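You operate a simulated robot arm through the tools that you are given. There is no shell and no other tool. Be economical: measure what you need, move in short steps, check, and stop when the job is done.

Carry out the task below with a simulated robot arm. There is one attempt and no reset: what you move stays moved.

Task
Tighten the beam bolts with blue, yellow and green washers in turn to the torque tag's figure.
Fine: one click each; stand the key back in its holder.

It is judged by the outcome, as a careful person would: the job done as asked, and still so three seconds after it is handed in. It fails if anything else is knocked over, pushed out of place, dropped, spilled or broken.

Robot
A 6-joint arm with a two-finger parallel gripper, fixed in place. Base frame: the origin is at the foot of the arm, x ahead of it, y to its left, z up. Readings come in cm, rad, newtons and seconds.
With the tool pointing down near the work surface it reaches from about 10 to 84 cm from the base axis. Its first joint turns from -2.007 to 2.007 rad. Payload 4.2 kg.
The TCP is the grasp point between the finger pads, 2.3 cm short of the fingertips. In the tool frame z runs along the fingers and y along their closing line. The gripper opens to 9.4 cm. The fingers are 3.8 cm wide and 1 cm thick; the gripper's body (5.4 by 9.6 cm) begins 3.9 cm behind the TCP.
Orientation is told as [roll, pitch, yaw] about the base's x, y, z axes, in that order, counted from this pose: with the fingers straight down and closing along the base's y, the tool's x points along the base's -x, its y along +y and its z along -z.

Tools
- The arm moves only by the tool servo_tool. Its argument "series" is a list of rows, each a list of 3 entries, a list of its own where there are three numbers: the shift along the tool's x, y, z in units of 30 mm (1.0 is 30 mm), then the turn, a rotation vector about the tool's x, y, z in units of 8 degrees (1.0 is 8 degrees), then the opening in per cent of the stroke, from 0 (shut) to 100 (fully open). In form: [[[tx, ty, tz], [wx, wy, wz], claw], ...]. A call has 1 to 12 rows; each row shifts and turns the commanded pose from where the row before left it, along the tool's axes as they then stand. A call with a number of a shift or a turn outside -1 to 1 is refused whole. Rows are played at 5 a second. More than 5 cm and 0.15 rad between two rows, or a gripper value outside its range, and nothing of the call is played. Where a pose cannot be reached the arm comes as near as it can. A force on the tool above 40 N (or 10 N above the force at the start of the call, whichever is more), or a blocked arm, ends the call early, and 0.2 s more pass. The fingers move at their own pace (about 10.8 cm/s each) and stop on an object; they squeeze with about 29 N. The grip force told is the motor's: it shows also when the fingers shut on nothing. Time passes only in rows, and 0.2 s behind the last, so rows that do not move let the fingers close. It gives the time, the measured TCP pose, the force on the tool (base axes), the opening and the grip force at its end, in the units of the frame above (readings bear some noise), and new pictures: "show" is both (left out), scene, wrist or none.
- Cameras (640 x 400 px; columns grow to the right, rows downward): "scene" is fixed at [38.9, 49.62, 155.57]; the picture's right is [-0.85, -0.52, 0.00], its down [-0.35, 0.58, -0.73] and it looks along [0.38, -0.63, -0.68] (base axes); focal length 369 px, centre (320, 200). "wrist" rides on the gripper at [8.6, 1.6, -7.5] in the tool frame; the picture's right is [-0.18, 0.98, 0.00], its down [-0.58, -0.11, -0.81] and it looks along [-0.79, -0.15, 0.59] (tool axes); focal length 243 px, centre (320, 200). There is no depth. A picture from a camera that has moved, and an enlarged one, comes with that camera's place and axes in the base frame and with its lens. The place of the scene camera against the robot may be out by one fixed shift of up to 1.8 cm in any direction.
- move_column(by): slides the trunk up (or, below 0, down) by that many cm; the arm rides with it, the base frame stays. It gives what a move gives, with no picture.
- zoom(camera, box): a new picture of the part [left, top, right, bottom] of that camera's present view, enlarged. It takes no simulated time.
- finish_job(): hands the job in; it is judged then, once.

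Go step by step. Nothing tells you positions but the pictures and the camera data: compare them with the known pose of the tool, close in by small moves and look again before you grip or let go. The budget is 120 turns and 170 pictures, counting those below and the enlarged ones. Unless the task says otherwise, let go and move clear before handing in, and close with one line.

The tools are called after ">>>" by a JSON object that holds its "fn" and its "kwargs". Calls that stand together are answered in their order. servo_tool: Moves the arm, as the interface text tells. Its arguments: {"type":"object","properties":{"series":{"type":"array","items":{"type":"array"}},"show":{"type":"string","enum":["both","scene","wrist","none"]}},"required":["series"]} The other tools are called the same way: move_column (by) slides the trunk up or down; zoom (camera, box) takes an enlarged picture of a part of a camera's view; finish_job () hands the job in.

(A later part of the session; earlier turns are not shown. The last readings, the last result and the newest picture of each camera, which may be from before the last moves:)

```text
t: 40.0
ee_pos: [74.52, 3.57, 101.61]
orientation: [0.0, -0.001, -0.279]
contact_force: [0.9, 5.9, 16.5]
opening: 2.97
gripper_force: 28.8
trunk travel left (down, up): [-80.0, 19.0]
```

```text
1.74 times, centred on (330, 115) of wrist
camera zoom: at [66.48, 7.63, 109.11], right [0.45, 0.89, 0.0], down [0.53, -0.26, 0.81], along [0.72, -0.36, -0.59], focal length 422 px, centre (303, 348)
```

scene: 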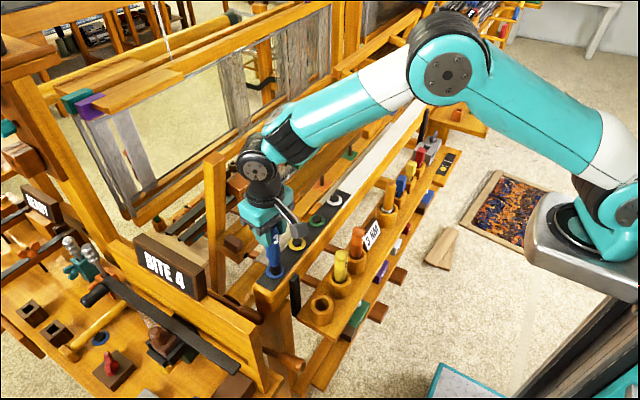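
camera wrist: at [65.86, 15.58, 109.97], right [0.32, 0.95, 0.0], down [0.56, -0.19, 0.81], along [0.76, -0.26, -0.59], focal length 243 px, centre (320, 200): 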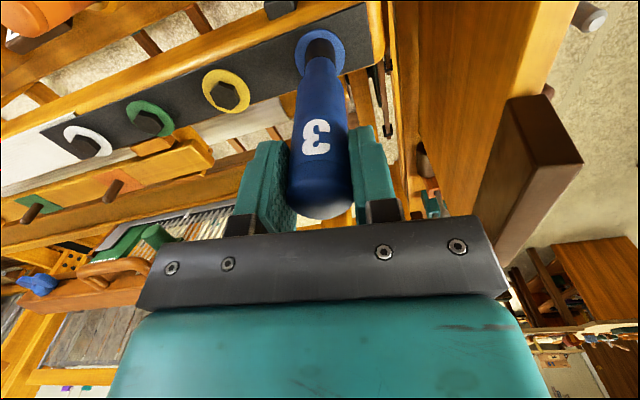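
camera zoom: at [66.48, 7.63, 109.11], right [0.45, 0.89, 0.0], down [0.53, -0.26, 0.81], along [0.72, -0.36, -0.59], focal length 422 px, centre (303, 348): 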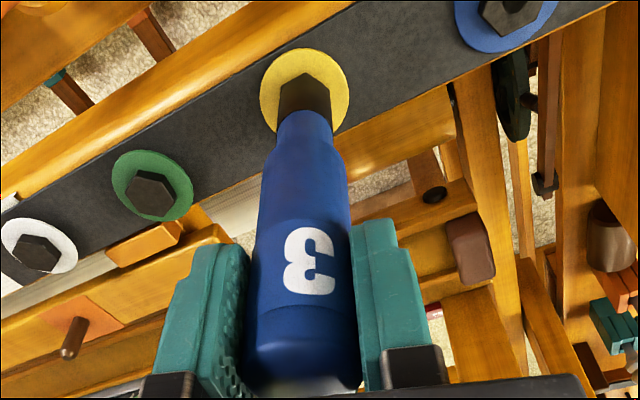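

The hex is now at about the same angle as the finished blue bolt. I'll turn 4° more to see whether it still moves.

>>> {"fn": "servo_tool", "kwargs": {"series": [[[0, 0, 0], [0, 0, 0.5], 0], [[0, 0, 0], [0, 0, 0], 0], [[0, 0, 0], [0, 0, 0], 0]], "show": "none"}}

>>> {"fn": "zoom", "kwargs": {"camera": "scene", "box": [280, 226, 310, 256]}}

>>> {"fn": "zoom", "kwargs": {"camera": "wrist", "box": [220, 0, 440, 230]}}

```text
t: 40.8
ee_pos: [74.41, 3.59, 101.76]
orientation: [-0.001, 0.0, -0.348]
contact_force: [-1.2, 0.4, 15.2]
opening: 2.99
gripper_force: 28.8
trunk travel left (down, up): [-80.0, 19.0]
```

```text
13.33 times, centred on (295, 241) of scene
camera zoom: at [38.9, 49.62, 155.57], right [-0.85, -0.52, 0.0], down [-0.35, 0.58, -0.73], along [0.38, -0.63, -0.68], focal length 4915 px, centre (653, -347)
```

zoom: 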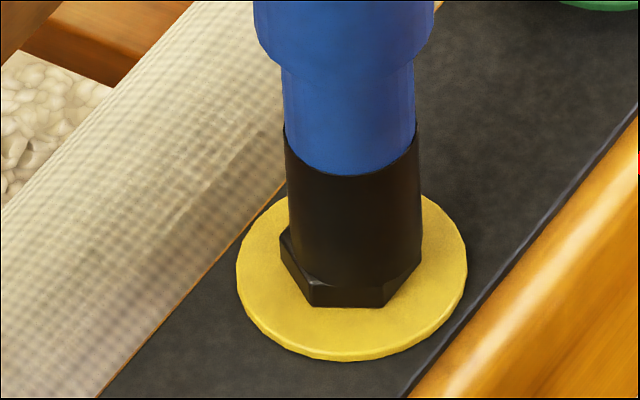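

```text
1.74 times, centred on (330, 115) of wrist
camera zoom: at [66.81, 8.1, 109.1], right [0.51, 0.86, 0.0], down [0.51, -0.3, 0.81], along [0.69, -0.41, -0.59], focal length 422 px, centre (303, 348)
```

zoom: 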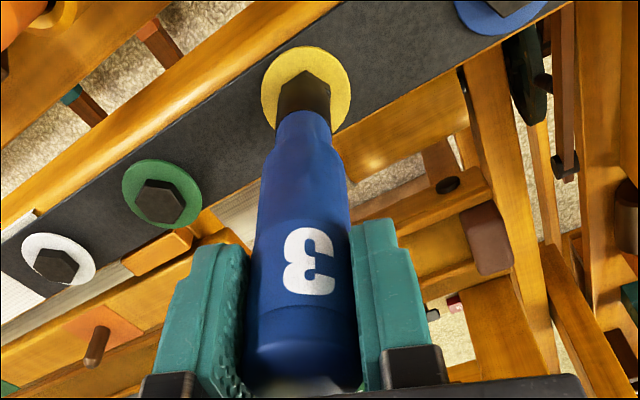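

The hex didn't follow and the socket rode up, so yellow seems done. Lifting to check for the centre mark.

>>> {"fn": "servo_tool", "kwargs": {"series": [[[0, 0, -0.3], [0, 0, 0], 0], [[0, 0, -0.7], [0, 0, 0], 0], [[0, 0, -0.7], [0, 0, 0], 0], [[0, 0, 0], [0, 0, 0], 0]], "show": "none"}}

>>> {"fn": "zoom", "kwargs": {"camera": "scene", "box": [255, 190, 335, 280]}}

```text
t: 41.8
ee_pos: [74.56, 3.78, 106.6]
orientation: [-0.002, -0.001, -0.348]
contact_force: [-0.4, 1.0, -2.3]
opening: 2.97
gripper_force: 28.4
trunk travel left (down, up): [-80.0, 19.0]
```

```text
4.44 times, centred on (295, 235) of scene
camera zoom: at [38.9, 49.62, 155.57], right [-0.85, -0.52, 0.0], down [-0.35, 0.58, -0.73], along [0.38, -0.63, -0.68], focal length 1638 px, centre (431, 44)
```

zoom: 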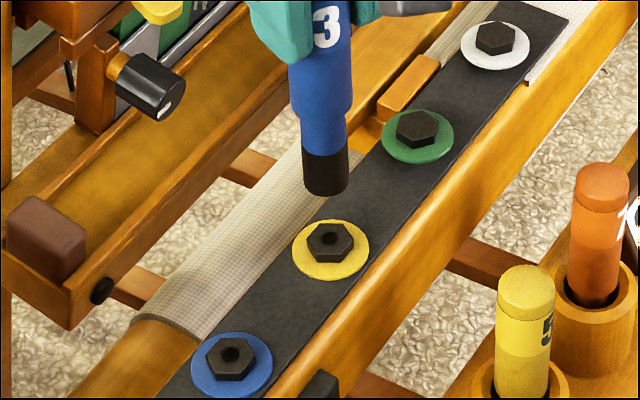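

Yellow now shows the same mark and a seated washer. Next I rotate back and move above the green bolt (≈(74.4, -5)).

>>> {"fn": "servo_tool", "kwargs": {"series": [[[0, 0, 0], [0, 0, -1], 0], [[0, 0, 0], [0, 0, -1], 0], [[0, 0, 0], [0, 0, -0.5], 0], [[0, -0.73, 0], [0, 0, 0], 0], [[0, -0.73, 0], [0, 0, 0], 0], [[0, -0.73, 0], [0, 0, 0], 0], [[0.05, -0.73, 0], [0, 0, 0], 0], [[0, 0, 0], [0, 0, 0], 0], [[0, 0, 0], [0, 0, 0], 0]], "show": "none"}}

>>> {"fn": "zoom", "kwargs": {"camera": "scene", "box": [265, 170, 345, 260]}}

>>> {"fn": "zoom", "kwargs": {"camera": "wrist", "box": [250, 0, 390, 110]}}

```text
t: 43.8
ee_pos: [74.17, -5.21, 106.62]
orientation: [0.0, 0.0, 0.001]
contact_force: [-0.3, -0.3, -1.9]
opening: 2.97
gripper_force: 29.0
trunk travel left (down, up): [-80.0, 19.0]
```

```text
4.44 times, centred on (305, 215) of scene
camera zoom: at [38.9, 49.62, 155.57], right [-0.85, -0.52, 0.0], down [-0.35, 0.58, -0.73], along [0.38, -0.63, -0.68], focal length 1638 px, centre (387, 133)
```

zoom: 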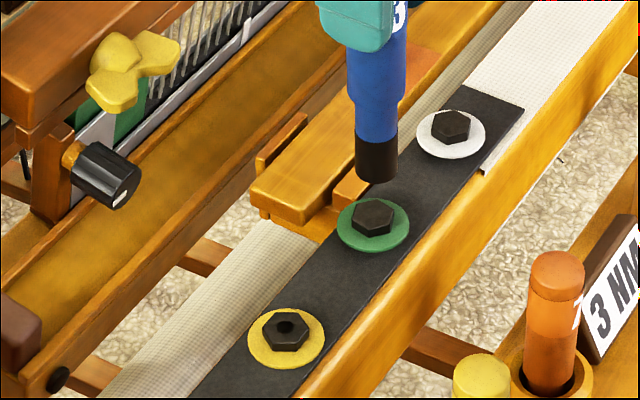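

```text
3.64 times, centred on (320, 55) of wrist
camera zoom: at [65.45, -3.5, 114.04], right [0.18, 0.98, 0.0], down [0.58, -0.11, 0.81], along [0.79, -0.15, -0.59], focal length 882 px, centre (320, 727)
```

zoom: 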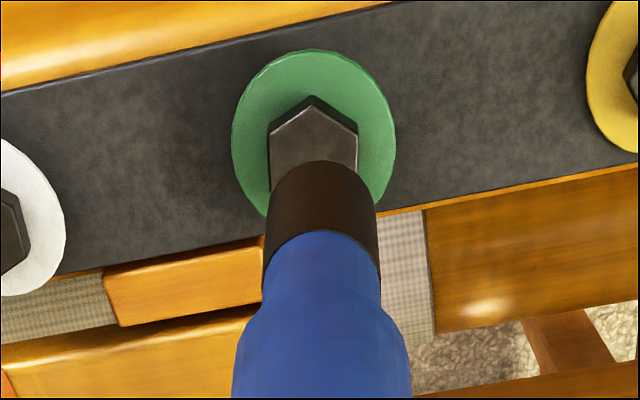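

Correcting -0.15 y, +0.25 x and lowering close to the green bolt.

>>> {"fn": "servo_tool", "kwargs": {"series": [[[-0.08, -0.05, 0], [0, 0, 0], 0], [[0, 0, 0.5], [0, 0, 0], 0], [[0, 0, 0.4], [0, 0, 0], 0], [[0, 0, 0.3], [0, 0, 0], 0], [[0, 0, 0], [0, 0, 0], 0], [[0, 0, 0], [0, 0, 0], 0]], "show": "none"}}

>>> {"fn": "zoom", "kwargs": {"camera": "scene", "box": [299, 203, 329, 233]}}

>>> {"fn": "zoom", "kwargs": {"camera": "wrist", "box": [250, 0, 390, 110]}}

```text
t: 45.2
ee_pos: [74.54, -5.44, 103.15]
orientation: [0.001, 0.0, 0.0]
contact_force: [-0.5, -0.5, -1.9]
opening: 2.97
gripper_force: 28.9
trunk travel left (down, up): [-80.0, 19.0]
```

```text
13.33 times, centred on (314, 218) of scene
camera zoom: at [38.9, 49.62, 155.57], right [-0.85, -0.52, 0.0], down [-0.35, 0.58, -0.73], along [0.38, -0.63, -0.68], focal length 4915 px, centre (400, -40)
```

zoom: 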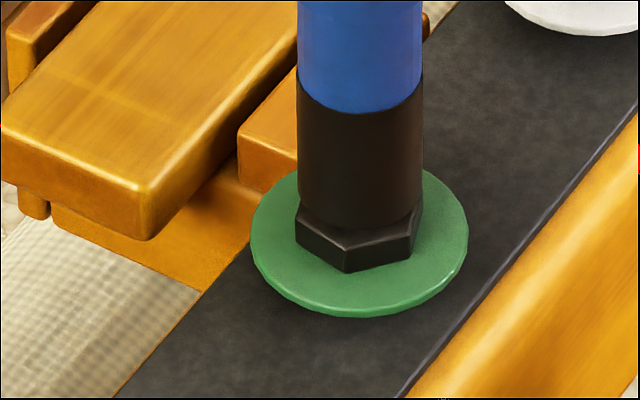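

```text
3.64 times, centred on (320, 55) of wrist
camera zoom: at [65.82, -3.75, 110.52], right [0.18, 0.98, 0.0], down [0.58, -0.11, 0.81], along [0.79, -0.15, -0.59], focal length 882 px, centre (320, 727)
```

zoom: 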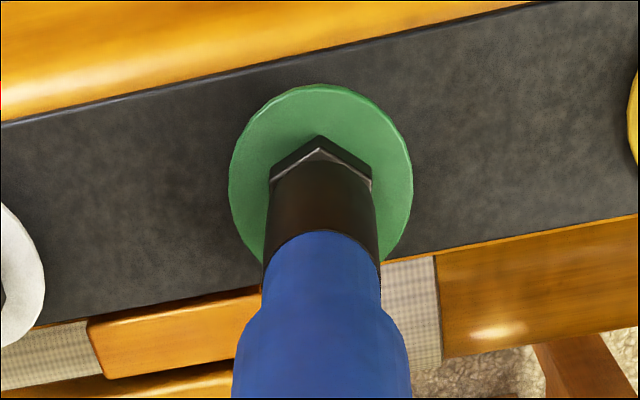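

Well aligned. Lowering straight down to contact.

>>> {"fn": "servo_tool", "kwargs": {"series": [[[0, 0, 0.07], [0, 0, 0], 0], [[0, 0, 0.07], [0, 0, 0], 0], [[0, 0, 0.07], [0, 0, 0], 0], [[0, 0, 0.07], [0, 0, 0], 0], [[0, 0, 0.05], [0, 0, 0], 0], [[0, 0, 0.05], [0, 0, 0], 0], [[0, 0, 0], [0, 0, 0], 0], [[0, 0, 0], [0, 0, 0], 0]], "show": "none"}}

>>> {"fn": "zoom", "kwargs": {"camera": "scene", "box": [299, 203, 329, 233]}}

>>> {"fn": "zoom", "kwargs": {"camera": "wrist", "box": [250, 0, 390, 110]}}

```text
t: 47.0
ee_pos: [74.66, -5.34, 102.1]
orientation: [0.002, -0.001, 0.0]
contact_force: [-1.4, 0.7, -0.2]
opening: 2.98
gripper_force: 28.5
trunk travel left (down, up): [-80.0, 19.0]
```

```text
13.33 times, centred on (314, 218) of scene
camera zoom: at [38.9, 49.62, 155.57], right [-0.85, -0.52, 0.0], down [-0.35, 0.58, -0.73], along [0.38, -0.63, -0.68], focal length 4915 px, centre (400, -40)
```

zoom: 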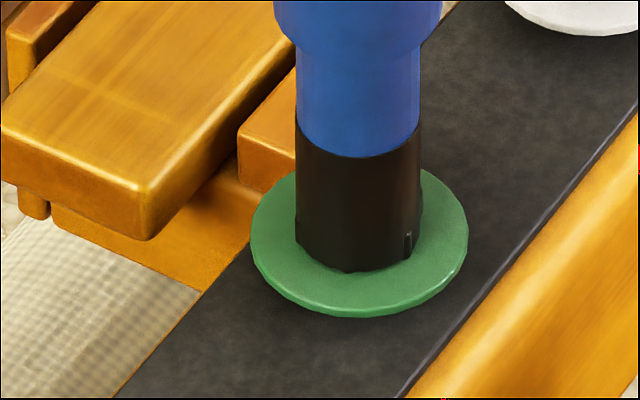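

```text
3.64 times, centred on (320, 55) of wrist
camera zoom: at [65.82, -3.68, 109.45], right [0.18, 0.98, 0.0], down [0.58, -0.11, 0.81], along [0.79, -0.15, -0.59], focal length 882 px, centre (320, 727)
```

zoom: 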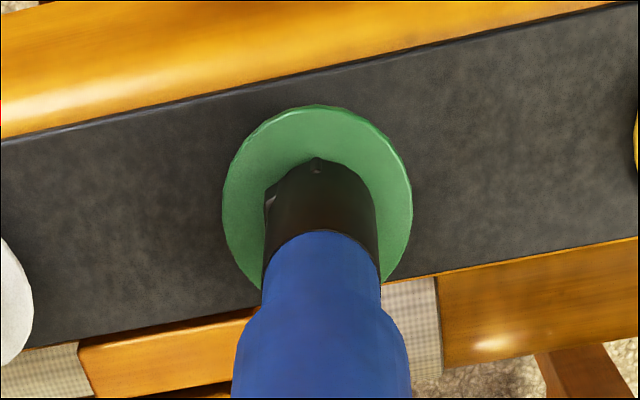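

>>> {"fn": "servo_tool", "kwargs": {"series": [[[0, -0.02, 0], [0, 0, 0], 0], [[0, 0, 0.04], [0, 0, 0], 0], [[0, 0, 0.04], [0, 0, 0], 0], [[0, 0, 0], [0, 0, 0], 0], [[0, 0, 0], [0, 0, 0], 0]], "show": "none"}}

>>> {"fn": "zoom", "kwargs": {"camera": "scene", "box": [299, 203, 329, 233]}}

>>> {"fn": "zoom", "kwargs": {"camera": "wrist", "box": [250, 0, 390, 110]}}

```text
t: 48.2
ee_pos: [74.53, -5.46, 101.69]
orientation: [0.0, 0.0, 0.001]
contact_force: [0.1, -0.1, -1.9]
opening: 2.97
gripper_force: 29.1
trunk travel left (down, up): [-80.0, 19.0]
```

```text
13.33 times, centred on (314, 218) of scene
camera zoom: at [38.9, 49.62, 155.57], right [-0.85, -0.52, 0.0], down [-0.35, 0.58, -0.73], along [0.38, -0.63, -0.68], focal length 4915 px, centre (400, -40)
```

zoom: 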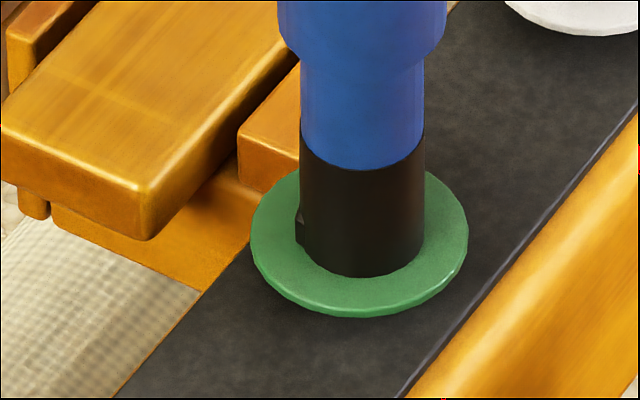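

```text
3.64 times, centred on (320, 55) of wrist
camera zoom: at [65.74, -3.69, 109.14], right [0.18, 0.98, 0.0], down [0.58, -0.11, 0.81], along [0.79, -0.15, -0.59], focal length 882 px, centre (320, 727)
```

zoom: 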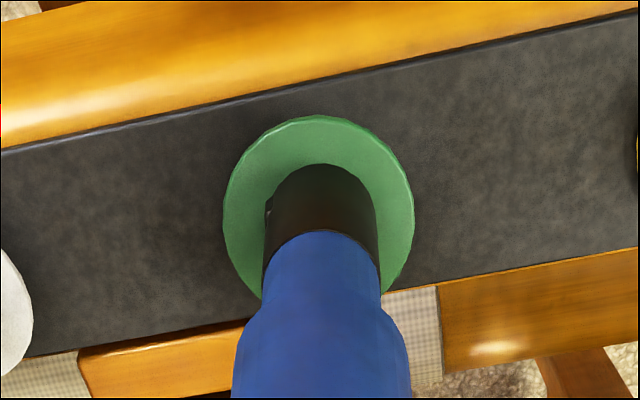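

Head is inside the socket. Pressing lightly to contact, then turning 8°.

>>> {"fn": "servo_tool", "kwargs": {"series": [[[-0.015, -0.01, 0.04], [0, 0, 0], 0], [[0, 0, 0.04], [0, 0, 0], 0], [[0, 0, 0], [0, 0, 0], 0], [[0, 0, 0], [0, 0, 0.5], 0], [[0, 0, 0], [0, 0, 0.5], 0], [[0, 0, 0], [0, 0, 0], 0]], "show": "none"}}

>>> {"fn": "zoom", "kwargs": {"camera": "scene", "box": [299, 203, 329, 233]}}

>>> {"fn": "zoom", "kwargs": {"camera": "wrist", "box": [250, 0, 390, 110]}}

```text
t: 49.6
ee_pos: [74.53, -5.5, 101.68]
orientation: [0.001, -0.001, -0.141]
contact_force: [-1.0, 4.4, 20.6]
opening: 2.98
gripper_force: 29.0
trunk travel left (down, up): [-80.0, 19.0]
```

```text
13.33 times, centred on (314, 218) of scene
camera zoom: at [38.9, 49.62, 155.57], right [-0.85, -0.52, 0.0], down [-0.35, 0.58, -0.73], along [0.38, -0.63, -0.68], focal length 4915 px, centre (400, -40)
```

zoom: 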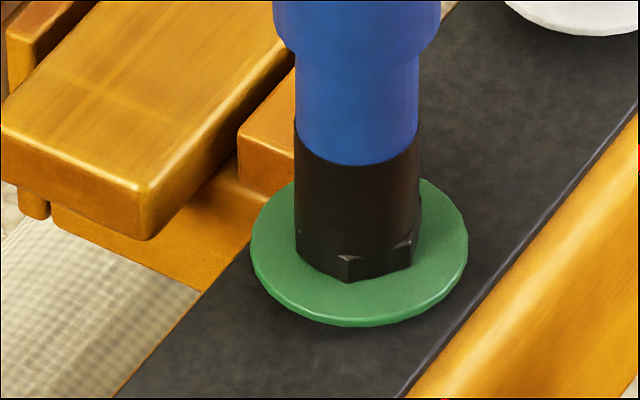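

```text
3.64 times, centred on (320, 55) of wrist
camera zoom: at [66.19, -2.59, 109.08], right [0.32, 0.95, 0.0], down [0.56, -0.19, 0.81], along [0.77, -0.26, -0.59], focal length 882 px, centre (320, 727)
```

zoom: 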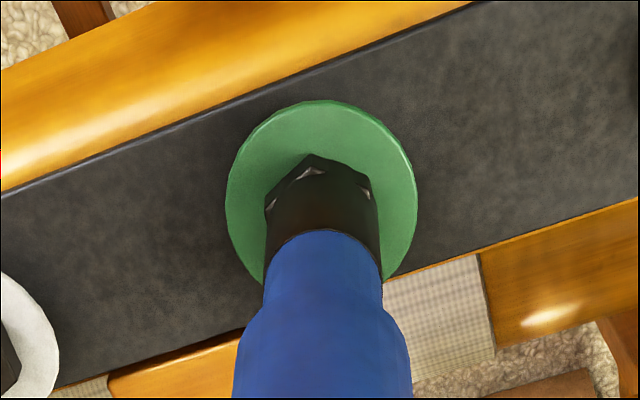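

Engaged and sinking, well centred. Another 8°.

>>> {"fn": "servo_tool", "kwargs": {"series": [[[0, 0, 0.03], [0, 0, 0.5], 0], [[0, 0, 0], [0, 0, 0.5], 0], [[0, 0, 0], [0, 0, 0], 0], [[0, 0, 0], [0, 0, 0], 0]], "show": "none"}}

>>> {"fn": "zoom", "kwargs": {"camera": "scene", "box": [299, 203, 329, 233]}}

>>> {"fn": "zoom", "kwargs": {"camera": "wrist", "box": [250, 0, 390, 110]}}

```text
t: 50.6
ee_pos: [74.68, -5.5, 101.57]
orientation: [0.001, -0.002, -0.279]
contact_force: [-0.4, -0.4, 21.9]
opening: 2.99
gripper_force: 29.7
trunk travel left (down, up): [-80.0, 19.0]
```

```text
13.33 times, centred on (314, 218) of scene
camera zoom: at [38.9, 49.62, 155.57], right [-0.85, -0.52, 0.0], down [-0.35, 0.58, -0.73], along [0.38, -0.63, -0.68], focal length 4915 px, centre (400, -40)
```

zoom: 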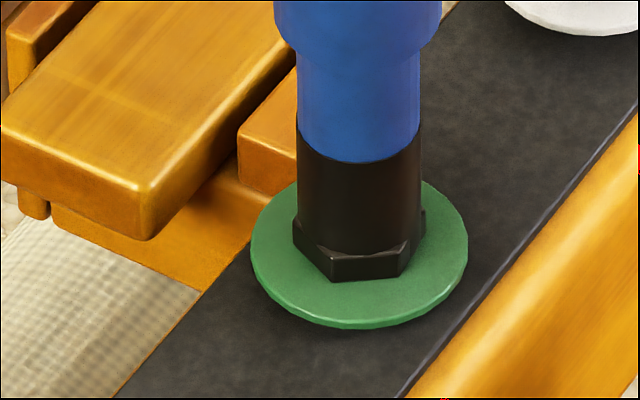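

```text
3.64 times, centred on (320, 55) of wrist
camera zoom: at [66.77, -1.51, 108.94], right [0.45, 0.89, 0.0], down [0.53, -0.26, 0.81], along [0.72, -0.36, -0.59], focal length 882 px, centre (320, 727)
```

zoom: 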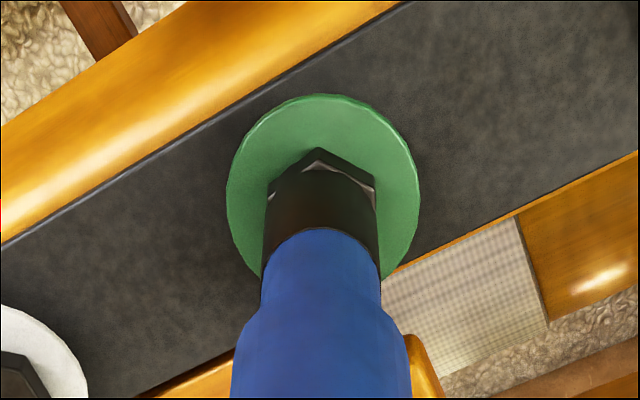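

>>> {"fn": "servo_tool", "kwargs": {"series": [[[0, 0, 0.03], [0, 0, 0.5], 0], [[0, 0, 0.02], [0, 0, 0.5], 0], [[0, 0, 0], [0, 0, 0], 0], [[0, 0, 0], [0, 0, 0], 0]], "show": "none"}}

>>> {"fn": "zoom", "kwargs": {"camera": "scene", "box": [299, 203, 329, 233]}}

>>> {"fn": "zoom", "kwargs": {"camera": "wrist", "box": [220, 0, 440, 230]}}

```text
t: 51.6
ee_pos: [74.76, -5.55, 101.36]
orientation: [0.001, 0.001, -0.418]
contact_force: [-0.2, -2.7, 22.4]
opening: 2.95
gripper_force: 28.6
trunk travel left (down, up): [-80.0, 19.0]
```

```text
13.33 times, centred on (314, 218) of scene
camera zoom: at [38.9, 49.62, 155.57], right [-0.85, -0.52, 0.0], down [-0.35, 0.58, -0.73], along [0.38, -0.63, -0.68], focal length 4915 px, centre (400, -40)
```

zoom: 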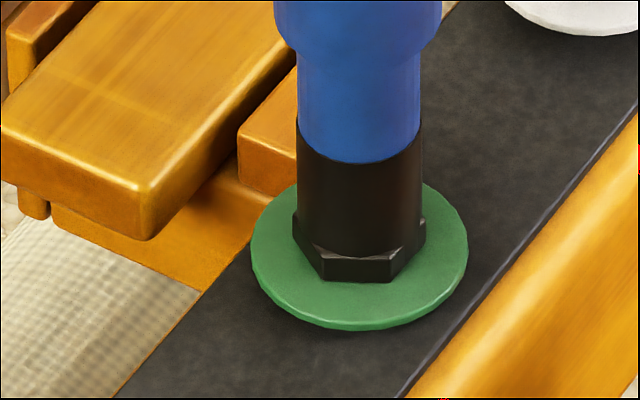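

```text
1.74 times, centred on (330, 115) of wrist
camera zoom: at [67.37, -0.41, 108.73], right [0.57, 0.82, 0.0], down [0.49, -0.34, 0.81], along [0.66, -0.46, -0.59], focal length 422 px, centre (303, 348)
```

zoom: 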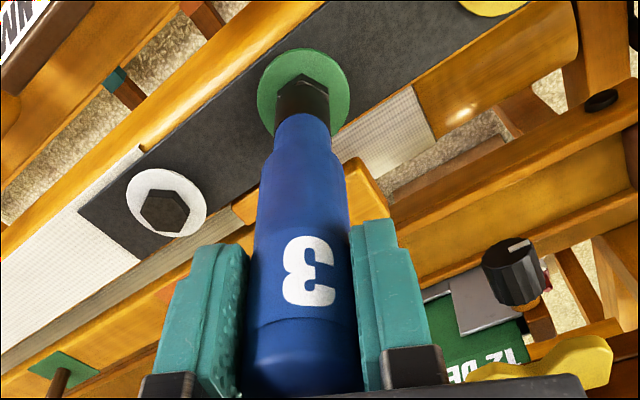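

The hex is at the same angle as the finished two. I'll lift to check for the mark before turning any further.

>>> {"fn": "servo_tool", "kwargs": {"series": [[[0, 0, -0.3], [0, 0, 0], 0], [[0, 0, -0.7], [0, 0, 0], 0], [[0, 0, -0.7], [0, 0, 0], 0], [[0, 0, 0], [0, 0, 0], 0]], "show": "none"}}

>>> {"fn": "zoom", "kwargs": {"camera": "scene", "box": [250, 185, 350, 285]}}

>>> {"fn": "zoom", "kwargs": {"camera": "scene", "box": [299, 203, 329, 233]}}

```text
t: 52.6
ee_pos: [74.81, -5.36, 106.07]
orientation: [0.002, 0.002, -0.418]
contact_force: [-0.2, -0.2, -1.6]
opening: 2.97
gripper_force: 29.0
trunk travel left (down, up): [-80.0, 19.0]
```

```text
4.00 times, centred on (300, 235) of scene
camera zoom: at [38.9, 49.62, 155.57], right [-0.85, -0.52, 0.0], down [-0.35, 0.58, -0.73], along [0.38, -0.63, -0.68], focal length 1474 px, centre (400, 60)
```

zoom: 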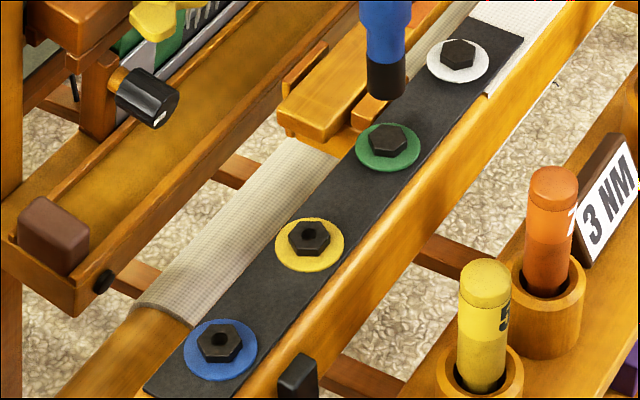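

```text
13.33 times, centred on (314, 218) of scene
camera zoom: at [38.9, 49.62, 155.57], right [-0.85, -0.52, 0.0], down [-0.35, 0.58, -0.73], along [0.38, -0.63, -0.68], focal length 4915 px, centre (400, -40)
```

zoom: 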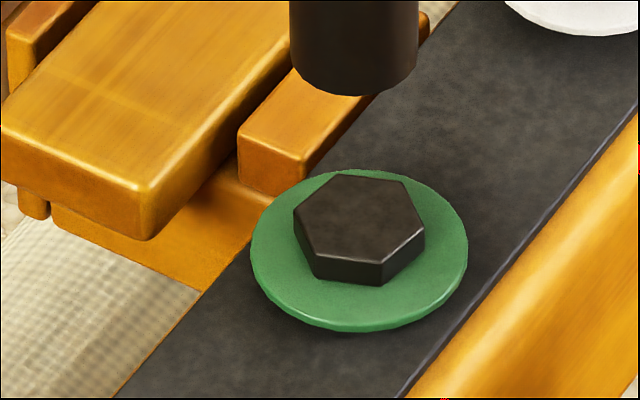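

Green has no mark yet, though it turned 23° with the key, so it isn't done. I'll re-seat straight down at the same yaw.

>>> {"fn": "servo_tool", "kwargs": {"series": [[[0, 0, 0.5], [0, 0, 0], 0], [[0, 0, 0.5], [0, 0, 0], 0], [[0, 0, 0.2], [0, 0, 0], 0], [[0, 0, 0.07], [0, 0, 0], 0], [[0, 0, 0.05], [0, 0, 0], 0], [[0, 0, 0], [0, 0, 0], 0], [[0, 0, 0], [0, 0, 0], 0]], "show": "none"}}

>>> {"fn": "zoom", "kwargs": {"camera": "scene", "box": [299, 203, 329, 233]}}

>>> {"fn": "zoom", "kwargs": {"camera": "wrist", "box": [250, 0, 390, 110]}}

```text
t: 54.2
ee_pos: [74.61, -5.48, 102.26]
orientation: [-0.001, 0.001, -0.419]
contact_force: [0.7, 0.1, -2.0]
opening: 2.95
gripper_force: 28.9
trunk travel left (down, up): [-80.0, 19.0]
```

```text
13.33 times, centred on (314, 218) of scene
camera zoom: at [38.9, 49.62, 155.57], right [-0.85, -0.52, 0.0], down [-0.35, 0.58, -0.73], along [0.38, -0.63, -0.68], focal length 4915 px, centre (400, -40)
```

zoom: 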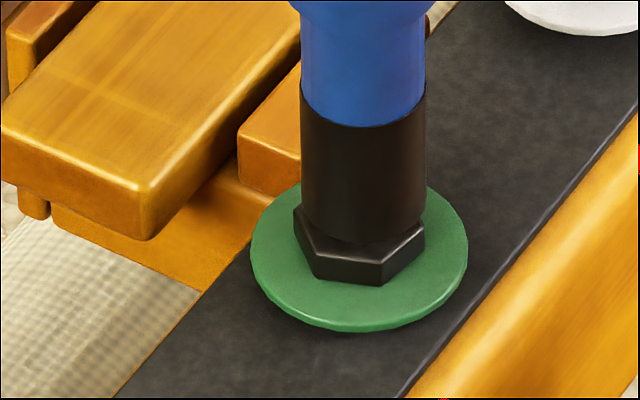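

```text
3.64 times, centred on (320, 55) of wrist
camera zoom: at [67.28, -0.45, 109.73], right [0.57, 0.82, 0.0], down [0.49, -0.34, 0.81], along [0.66, -0.46, -0.59], focal length 882 px, centre (320, 727)
```

zoom: 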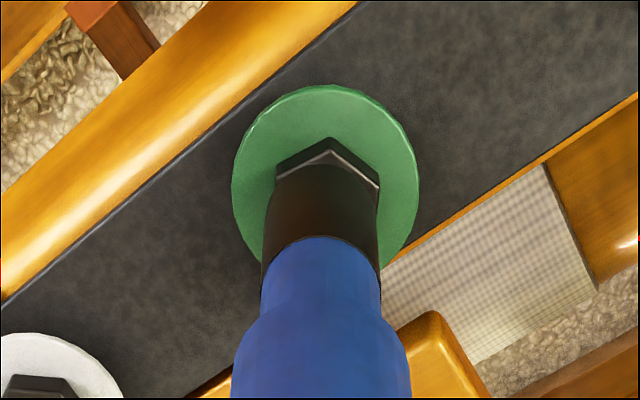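

>>> {"fn": "servo_tool", "kwargs": {"series": [[[-0.01, 0.04, 0], [0, 0, 0], 0], [[0, 0, 0.08], [0, 0, 0], 0], [[0, 0, 0.08], [0, 0, 0], 0], [[0, 0, 0.06], [0, 0, 0], 0], [[0, 0, 0.05], [0, 0, 0], 0], [[0, 0, 0], [0, 0, 0], 0], [[0, 0, 0], [0, 0, 0], 0]], "show": "none"}}

>>> {"fn": "zoom", "kwargs": {"camera": "scene", "box": [299, 203, 329, 233]}}

>>> {"fn": "zoom", "kwargs": {"camera": "wrist", "box": [250, 0, 390, 110]}}

```text
t: 55.8
ee_pos: [74.71, -5.39, 101.44]
orientation: [0.0, 0.0, -0.418]
contact_force: [0.3, 0.4, -1.7]
opening: 2.96
gripper_force: 29.2
trunk travel left (down, up): [-80.0, 19.0]
```

```text
13.33 times, centred on (314, 218) of scene
camera zoom: at [38.9, 49.62, 155.57], right [-0.85, -0.52, 0.0], down [-0.35, 0.58, -0.73], along [0.38, -0.63, -0.68], focal length 4915 px, centre (400, -40)
```

zoom: 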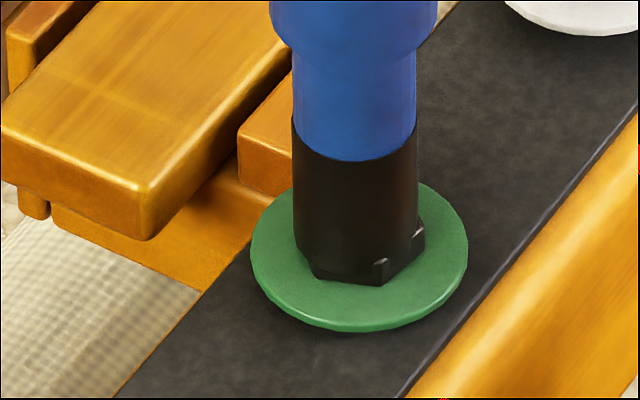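

```text
3.64 times, centred on (320, 55) of wrist
camera zoom: at [67.37, -0.28, 108.93], right [0.57, 0.82, 0.0], down [0.49, -0.34, 0.81], along [0.66, -0.46, -0.59], focal length 882 px, centre (320, 727)
```

zoom: 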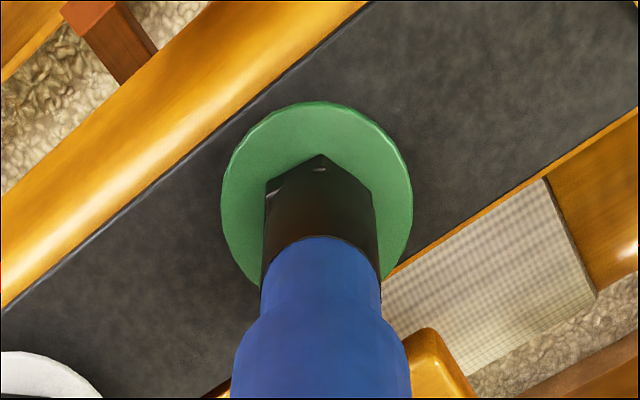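

Seated over the hex again without force. I press lightly, then turn 8° with a slight follow-down.

>>> {"fn": "servo_tool", "kwargs": {"series": [[[0, -0.02, 0.04], [0, 0, 0], 0], [[0, 0, 0.04], [0, 0, 0], 0], [[0, 0, 0.03], [0, 0, 0], 0], [[0, 0, 0], [0, 0, 0], 0], [[0, 0, 0], [0, 0, 0.5], 0], [[0, 0, 0], [0, 0, 0.5], 0], [[0, 0, 0], [0, 0, 0], 0]], "show": "none"}}

>>> {"fn": "zoom", "kwargs": {"camera": "scene", "box": [299, 203, 329, 233]}}

>>> {"fn": "zoom", "kwargs": {"camera": "wrist", "box": [220, 0, 440, 230]}}

```text
t: 57.4
ee_pos: [74.65, -5.53, 101.38]
orientation: [0.001, -0.002, -0.557]
contact_force: [-1.2, 0.1, 17.0]
opening: 2.95
gripper_force: 28.7
trunk travel left (down, up): [-80.0, 19.0]
```

```text
13.33 times, centred on (314, 218) of scene
camera zoom: at [38.9, 49.62, 155.57], right [-0.85, -0.52, 0.0], down [-0.35, 0.58, -0.73], along [0.38, -0.63, -0.68], focal length 4915 px, centre (400, -40)
```

zoom: 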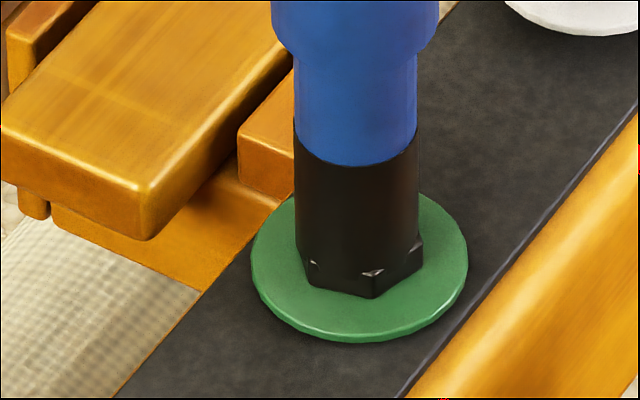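

```text
1.74 times, centred on (330, 115) of wrist
camera zoom: at [68.13, 0.64, 108.74], right [0.68, 0.74, 0.0], down [0.43, -0.4, 0.81], along [0.59, -0.55, -0.59], focal length 422 px, centre (303, 348)
```

zoom: 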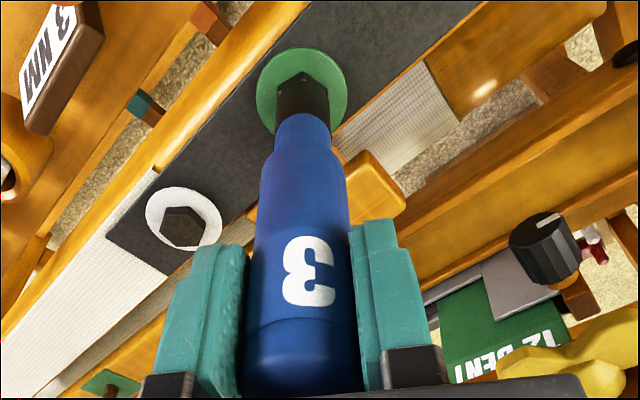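

Turning properly and sinking: about 24 px versus yellow's 32 px in total. Another 8°.

>>> {"fn": "servo_tool", "kwargs": {"series": [[[0, 0, 0.03], [0, 0, 0], 0], [[0, 0, 0.02], [0, 0, 0.5], 0], [[0, 0, 0], [0, 0, 0.5], 0], [[0, 0, 0], [0, 0, 0], 0], [[0, 0, 0], [0, 0, 0], 0]], "show": "none"}}

>>> {"fn": "zoom", "kwargs": {"camera": "scene", "box": [299, 203, 329, 233]}}

>>> {"fn": "zoom", "kwargs": {"camera": "wrist", "box": [250, 0, 390, 110]}}

```text
t: 58.6
ee_pos: [74.7, -5.39, 101.27]
orientation: [0.001, -0.002, -0.698]
contact_force: [2.3, 0.8, 23.0]
opening: 2.98
gripper_force: 28.9
trunk travel left (down, up): [-80.0, 19.0]
```

```text
13.33 times, centred on (314, 218) of scene
camera zoom: at [38.9, 49.62, 155.57], right [-0.85, -0.52, 0.0], down [-0.35, 0.58, -0.73], along [0.38, -0.63, -0.68], focal length 4915 px, centre (400, -40)
```

zoom: 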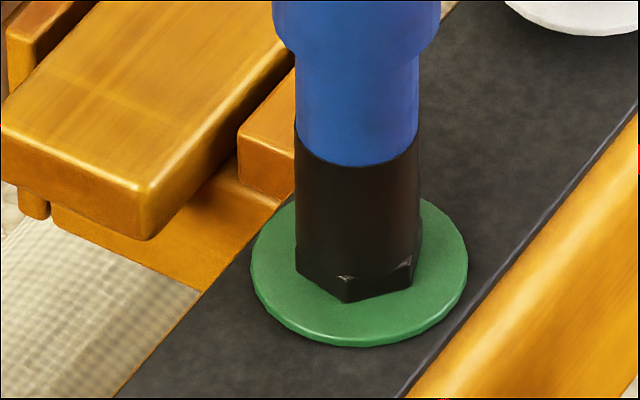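

```text
3.64 times, centred on (320, 55) of wrist
camera zoom: at [68.98, 1.47, 108.71], right [0.77, 0.63, 0.0], down [0.37, -0.46, 0.81], along [0.51, -0.62, -0.59], focal length 882 px, centre (320, 727)
```

zoom: 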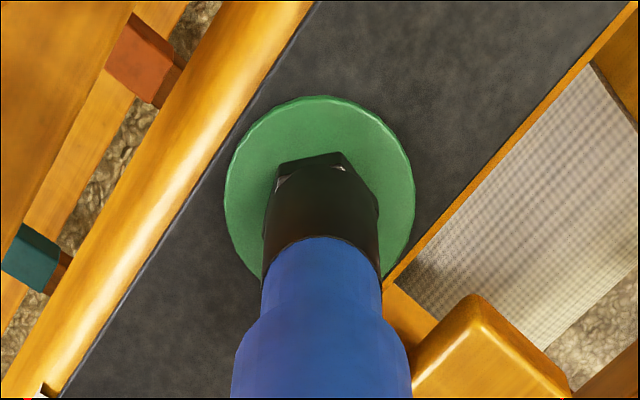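

>>> {"fn": "servo_tool", "kwargs": {"series": [[[0, 0, 0.02], [0, 0, 0.5], 0], [[0, 0, 0], [0, 0, 0], 0], [[0, 0, 0], [0, 0, 0], 0]], "show": "none"}}

>>> {"fn": "zoom", "kwargs": {"camera": "scene", "box": [299, 203, 329, 233]}}

```text
t: 59.4
ee_pos: [74.68, -5.48, 101.14]
orientation: [0.0, -0.001, -0.768]
contact_force: [1.5, 0.9, 21.4]
opening: 2.95
gripper_force: 29.1
trunk travel left (down, up): [-80.0, 19.0]
```

```text
13.33 times, centred on (314, 218) of scene
camera zoom: at [38.9, 49.62, 155.57], right [-0.85, -0.52, 0.0], down [-0.35, 0.58, -0.73], along [0.38, -0.63, -0.68], focal length 4915 px, centre (400, -40)
```

zoom: 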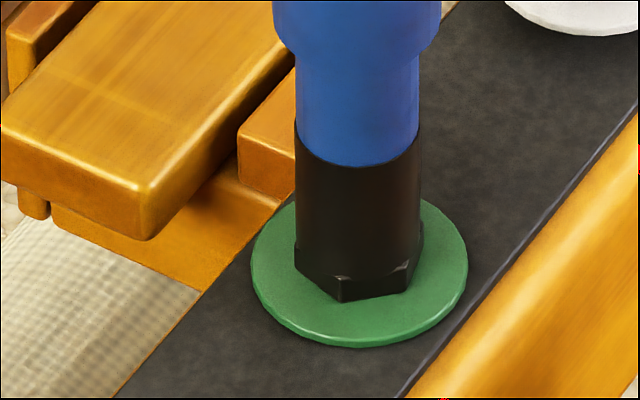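

>>> {"fn": "servo_tool", "kwargs": {"series": [[[0, 0, 0.02], [0, 0, 0.5], 0], [[0, 0, 0], [0, 0, 0.5], 0], [[0, 0, 0], [0, 0, 0], 0], [[0, 0, 0], [0, 0, 0], 0]], "show": "none"}}

>>> {"fn": "zoom", "kwargs": {"camera": "scene", "box": [299, 203, 329, 233]}}

>>> {"fn": "zoom", "kwargs": {"camera": "wrist", "box": [220, 0, 440, 230]}}

```text
t: 60.4
ee_pos: [74.69, -5.47, 101.13]
orientation: [0.0, -0.001, -0.908]
contact_force: [-0.2, 1.6, 19.4]
opening: 3.0
gripper_force: 29.0
trunk travel left (down, up): [-80.0, 19.0]
```

```text
13.33 times, centred on (314, 218) of scene
camera zoom: at [38.9, 49.62, 155.57], right [-0.85, -0.52, 0.0], down [-0.35, 0.58, -0.73], along [0.38, -0.63, -0.68], focal length 4915 px, centre (400, -40)
```

zoom: 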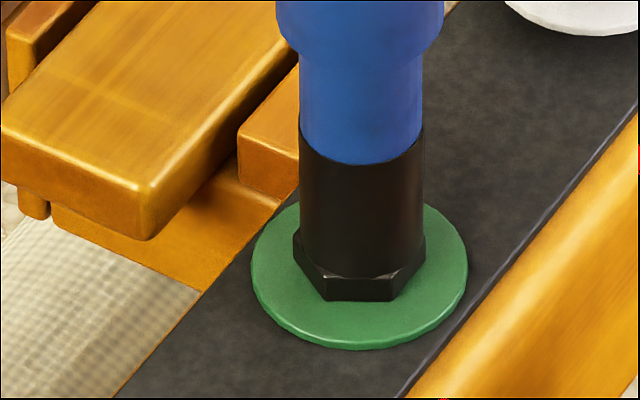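

```text
1.74 times, centred on (330, 115) of wrist
camera zoom: at [70.52, 2.43, 108.55], right [0.89, 0.46, 0.0], down [0.27, -0.52, 0.81], along [0.37, -0.72, -0.59], focal length 422 px, centre (303, 348)
```

zoom: 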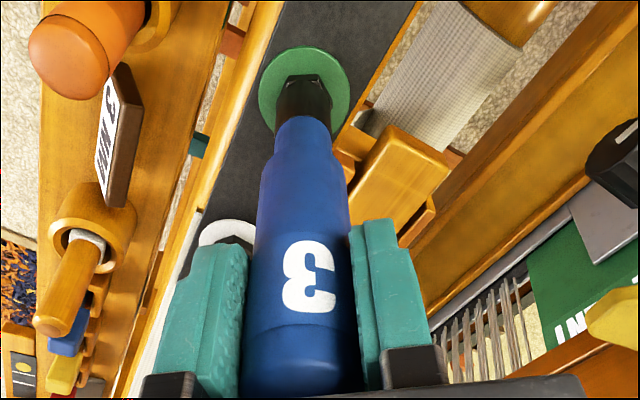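

Nearly at the finished angle and depth. 4° more.

>>> {"fn": "servo_tool", "kwargs": {"series": [[[0, 0, 0.02], [0, 0, 0.5], 0], [[0, 0, 0], [0, 0, 0], 0], [[0, 0, 0], [0, 0, 0], 0]], "show": "none"}}

>>> {"fn": "zoom", "kwargs": {"camera": "scene", "box": [299, 203, 329, 233]}}

```text
t: 61.2
ee_pos: [74.63, -5.43, 101.06]
orientation: [0.001, -0.002, -0.977]
contact_force: [0.7, -0.2, 22.6]
opening: 2.97
gripper_force: 29.4
trunk travel left (down, up): [-80.0, 19.0]
```

```text
13.33 times, centred on (314, 218) of scene
camera zoom: at [38.9, 49.62, 155.57], right [-0.85, -0.52, 0.0], down [-0.35, 0.58, -0.73], along [0.38, -0.63, -0.68], focal length 4915 px, centre (400, -40)
```

zoom: 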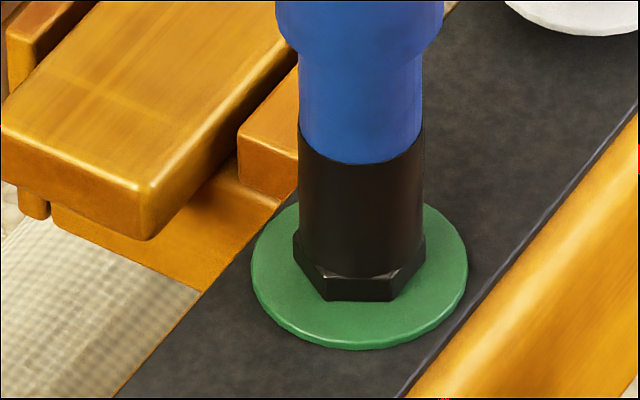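

The hex didn't follow this time. Lifting to check the mark.

>>> {"fn": "servo_tool", "kwargs": {"series": [[[0, 0, -0.3], [0, 0, 0], 0], [[0, 0, -0.7], [0, 0, 0], 0], [[0, 0, -0.7], [0, 0, 0], 0], [[0, 0, 0], [0, 0, 0], 0]], "show": "none"}}

>>> {"fn": "zoom", "kwargs": {"camera": "scene", "box": [250, 185, 350, 285]}}

```text
t: 62.2
ee_pos: [74.73, -5.56, 105.86]
orientation: [-0.002, 0.0, -0.976]
contact_force: [0.8, 0.5, -1.7]
opening: 3.0
gripper_force: 29.4
trunk travel left (down, up): [-80.0, 19.0]
```

```text
4.00 times, centred on (300, 235) of scene
camera zoom: at [38.9, 49.62, 155.57], right [-0.85, -0.52, 0.0], down [-0.35, 0.58, -0.73], along [0.38, -0.63, -0.68], focal length 1474 px, centre (400, 60)
```

zoom: 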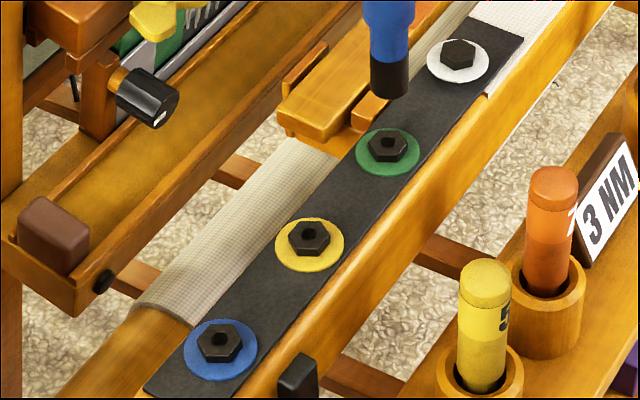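

All three bolts carry the mark. Now I take the key back above its holder (TCP ≈ (64.6, 8.7)), turning back to yaw 0 first.

>>> {"fn": "servo_tool", "kwargs": {"series": [[[0, 0, -0.4], [0, 0, -1], 0], [[0, 0, 0], [0, 0, -1], 0], [[0, 0, 0], [0, 0, -1], 0], [[0, 0, 0], [0, 0, -1], 0], [[0, 0, 0], [0, 0, -1], 0], [[0, 0, 0], [0, 0, -1], 0], [[0, 0, 0], [0, 0, -1], 0], [[0, 0, 0], [0, 0, 0], 0]], "show": "none"}}

>>> {"fn": "servo_tool", "kwargs": {"series": [[[0.56, 0.79, 0], [0, 0, 0], 0], [[0.56, 0.79, 0], [0, 0, 0], 0], [[0.56, 0.79, 0], [0, 0, 0], 0], [[0.56, 0.79, 0], [0, 0, 0], 0], [[0.56, 0.79, 0], [0, 0, 0], 0], [[0.56, 0.79, 0], [0, 0, 0], 0], [[0, 0, 0], [0, 0, 0], 0], [[0, 0, 0], [0, 0, 0], 0]]}}

>>> {"fn": "zoom", "kwargs": {"camera": "wrist", "box": [220, 0, 440, 230]}}

>>> {"fn": "zoom", "kwargs": {"camera": "scene", "box": [260, 210, 380, 340]}}

```text
t: 64.0
ee_pos: [74.79, -5.37, 107.34]
orientation: [-0.001, 0.001, 0.003]
contact_force: [-0.3, -0.2, -1.2]
opening: 2.97
gripper_force: 29.0
trunk travel left (down, up): [-80.0, 19.0]
```

```text
t: 65.8
ee_pos: [64.62, 9.07, 107.32]
orientation: [-0.001, 0.001, 0.0]
contact_force: [0.5, 0.6, -1.2]
opening: 2.95
gripper_force: 29.1
trunk travel left (down, up): [-80.0, 19.0]
camera wrist: at [55.87, 10.62, 114.84], right [0.18, 0.98, 0.0], down [0.58, -0.11, 0.81], along [0.79, -0.15, -0.59], focal length 243 px, centre (320, 200)
```

scene: 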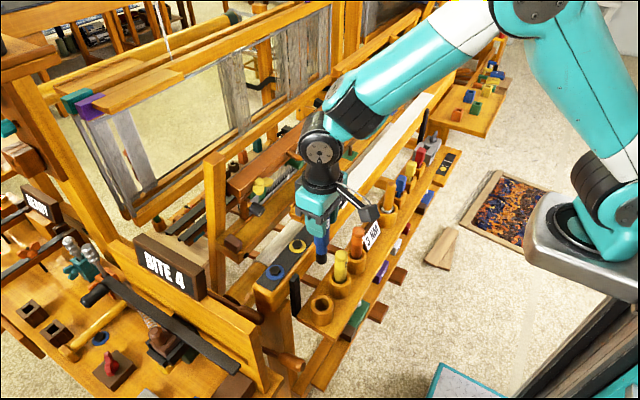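
wrist: 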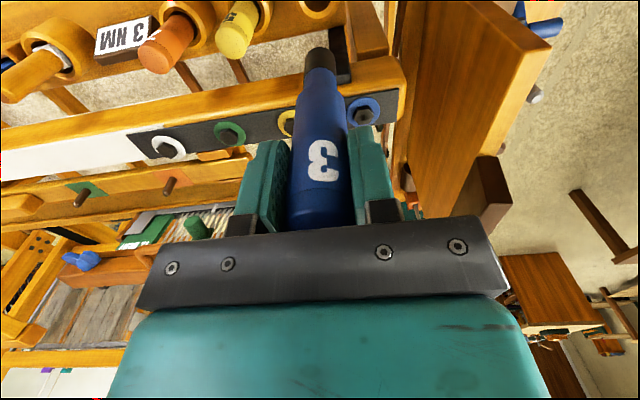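

```text
1.74 times, centred on (330, 115) of wrist
camera zoom: at [55.87, 10.62, 114.84], right [0.18, 0.98, 0.0], down [0.58, -0.11, 0.81], along [0.79, -0.15, -0.59], focal length 422 px, centre (303, 348)
```

zoom: 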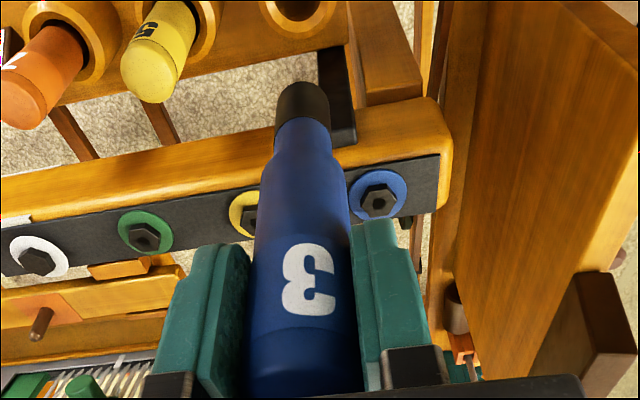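

```text
3.08 times, centred on (320, 275) of scene
camera zoom: at [38.9, 49.62, 155.57], right [-0.85, -0.52, 0.0], down [-0.35, 0.58, -0.73], along [0.38, -0.63, -0.68], focal length 1134 px, centre (320, -31)
```

zoom: 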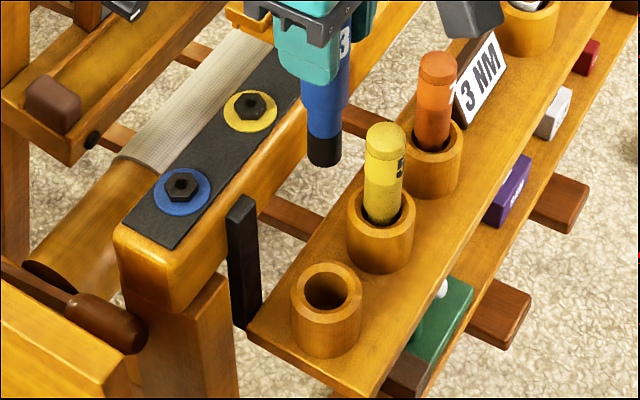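

Lining up to the original holder xy and lowering until the tip is just above the rim.

>>> {"fn": "servo_tool", "kwargs": {"series": [[[0, -0.1, 0.6], [0, 0, 0], 0], [[0, 0, 0.8], [0, 0, 0], 0], [[0, 0, 0.8], [0, 0, 0], 0], [[0, 0, 0.6], [0, 0, 0], 0], [[0, 0, 0.4], [0, 0, 0], 0], [[0, 0, 0], [0, 0, 0], 0], [[0, 0, 0], [0, 0, 0], 0]], "show": "none"}}

>>> {"fn": "zoom", "kwargs": {"camera": "wrist", "box": [220, 0, 440, 230]}}

>>> {"fn": "zoom", "kwargs": {"camera": "scene", "box": [295, 250, 355, 330]}}

```text
t: 67.4
ee_pos: [64.77, 8.62, 97.7]
orientation: [0.0, 0.0, 0.0]
contact_force: [-1.0, 0.6, -1.9]
opening: 3.01
gripper_force: 28.8
trunk travel left (down, up): [-80.0, 19.0]
```

```text
1.74 times, centred on (330, 115) of wrist
camera zoom: at [56.06, 10.27, 105.11], right [0.18, 0.98, 0.0], down [0.58, -0.11, 0.81], along [0.79, -0.15, -0.59], focal length 422 px, centre (303, 348)
```

zoom: 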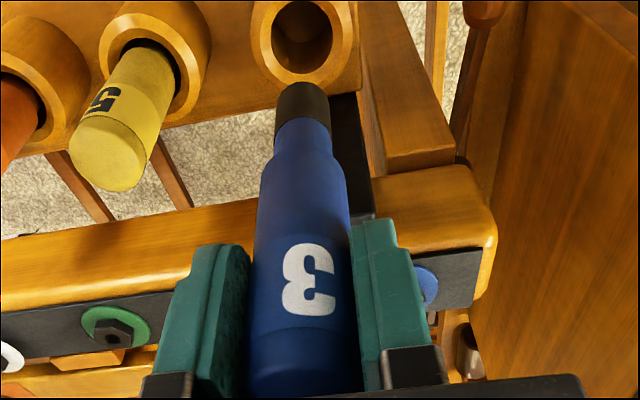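

```text
5.00 times, centred on (325, 290) of scene
camera zoom: at [38.9, 49.62, 155.57], right [-0.85, -0.52, 0.0], down [-0.35, 0.58, -0.73], along [0.38, -0.63, -0.68], focal length 1843 px, centre (295, -250)
```

zoom: 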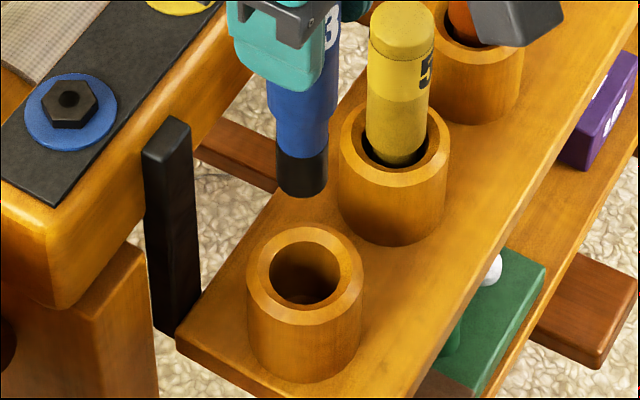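

Tip and hole line up in both views. Lowering into the holder; stopping partway to check.

>>> {"fn": "servo_tool", "kwargs": {"series": [[[0, 0, 0.6], [0, 0, 0], 0], [[0, 0, 0.6], [0, 0, 0], 0], [[0, 0, 0.5], [0, 0, 0], 0], [[0, 0, 0.4], [0, 0, 0], 0], [[0, 0, 0.4], [0, 0, 0], 0], [[0, 0, 0], [0, 0, 0], 0], [[0, 0, 0], [0, 0, 0], 0]], "show": "none"}}

>>> {"fn": "zoom", "kwargs": {"camera": "wrist", "box": [220, 0, 440, 230]}}

>>> {"fn": "zoom", "kwargs": {"camera": "scene", "box": [295, 250, 355, 330]}}

```text
t: 69.0
ee_pos: [64.68, 8.5, 90.22]
orientation: [0.0, 0.0, -0.002]
contact_force: [0.1, 0.2, -1.6]
opening: 2.95
gripper_force: 28.9
trunk travel left (down, up): [-80.0, 19.0]
```

```text
1.74 times, centred on (330, 115) of wrist
camera zoom: at [56.0, 10.22, 97.63], right [0.18, 0.98, 0.0], down [0.58, -0.11, 0.81], along [0.79, -0.15, -0.59], focal length 422 px, centre (303, 348)
```

zoom: 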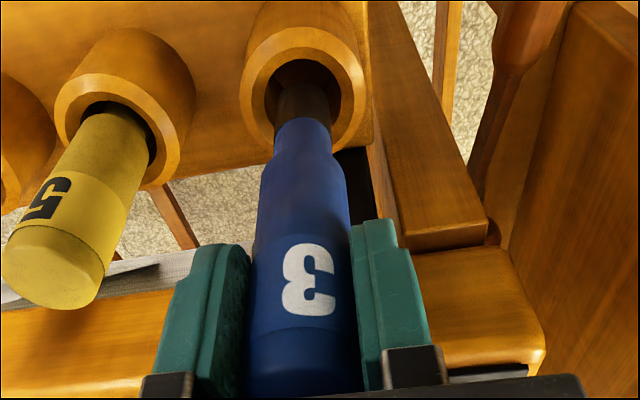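

```text
5.00 times, centred on (325, 290) of scene
camera zoom: at [38.9, 49.62, 155.57], right [-0.85, -0.52, 0.0], down [-0.35, 0.58, -0.73], along [0.38, -0.63, -0.68], focal length 1843 px, centre (295, -250)
```

zoom: 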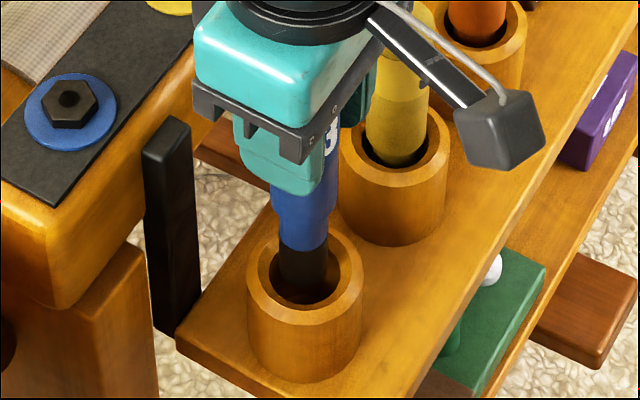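

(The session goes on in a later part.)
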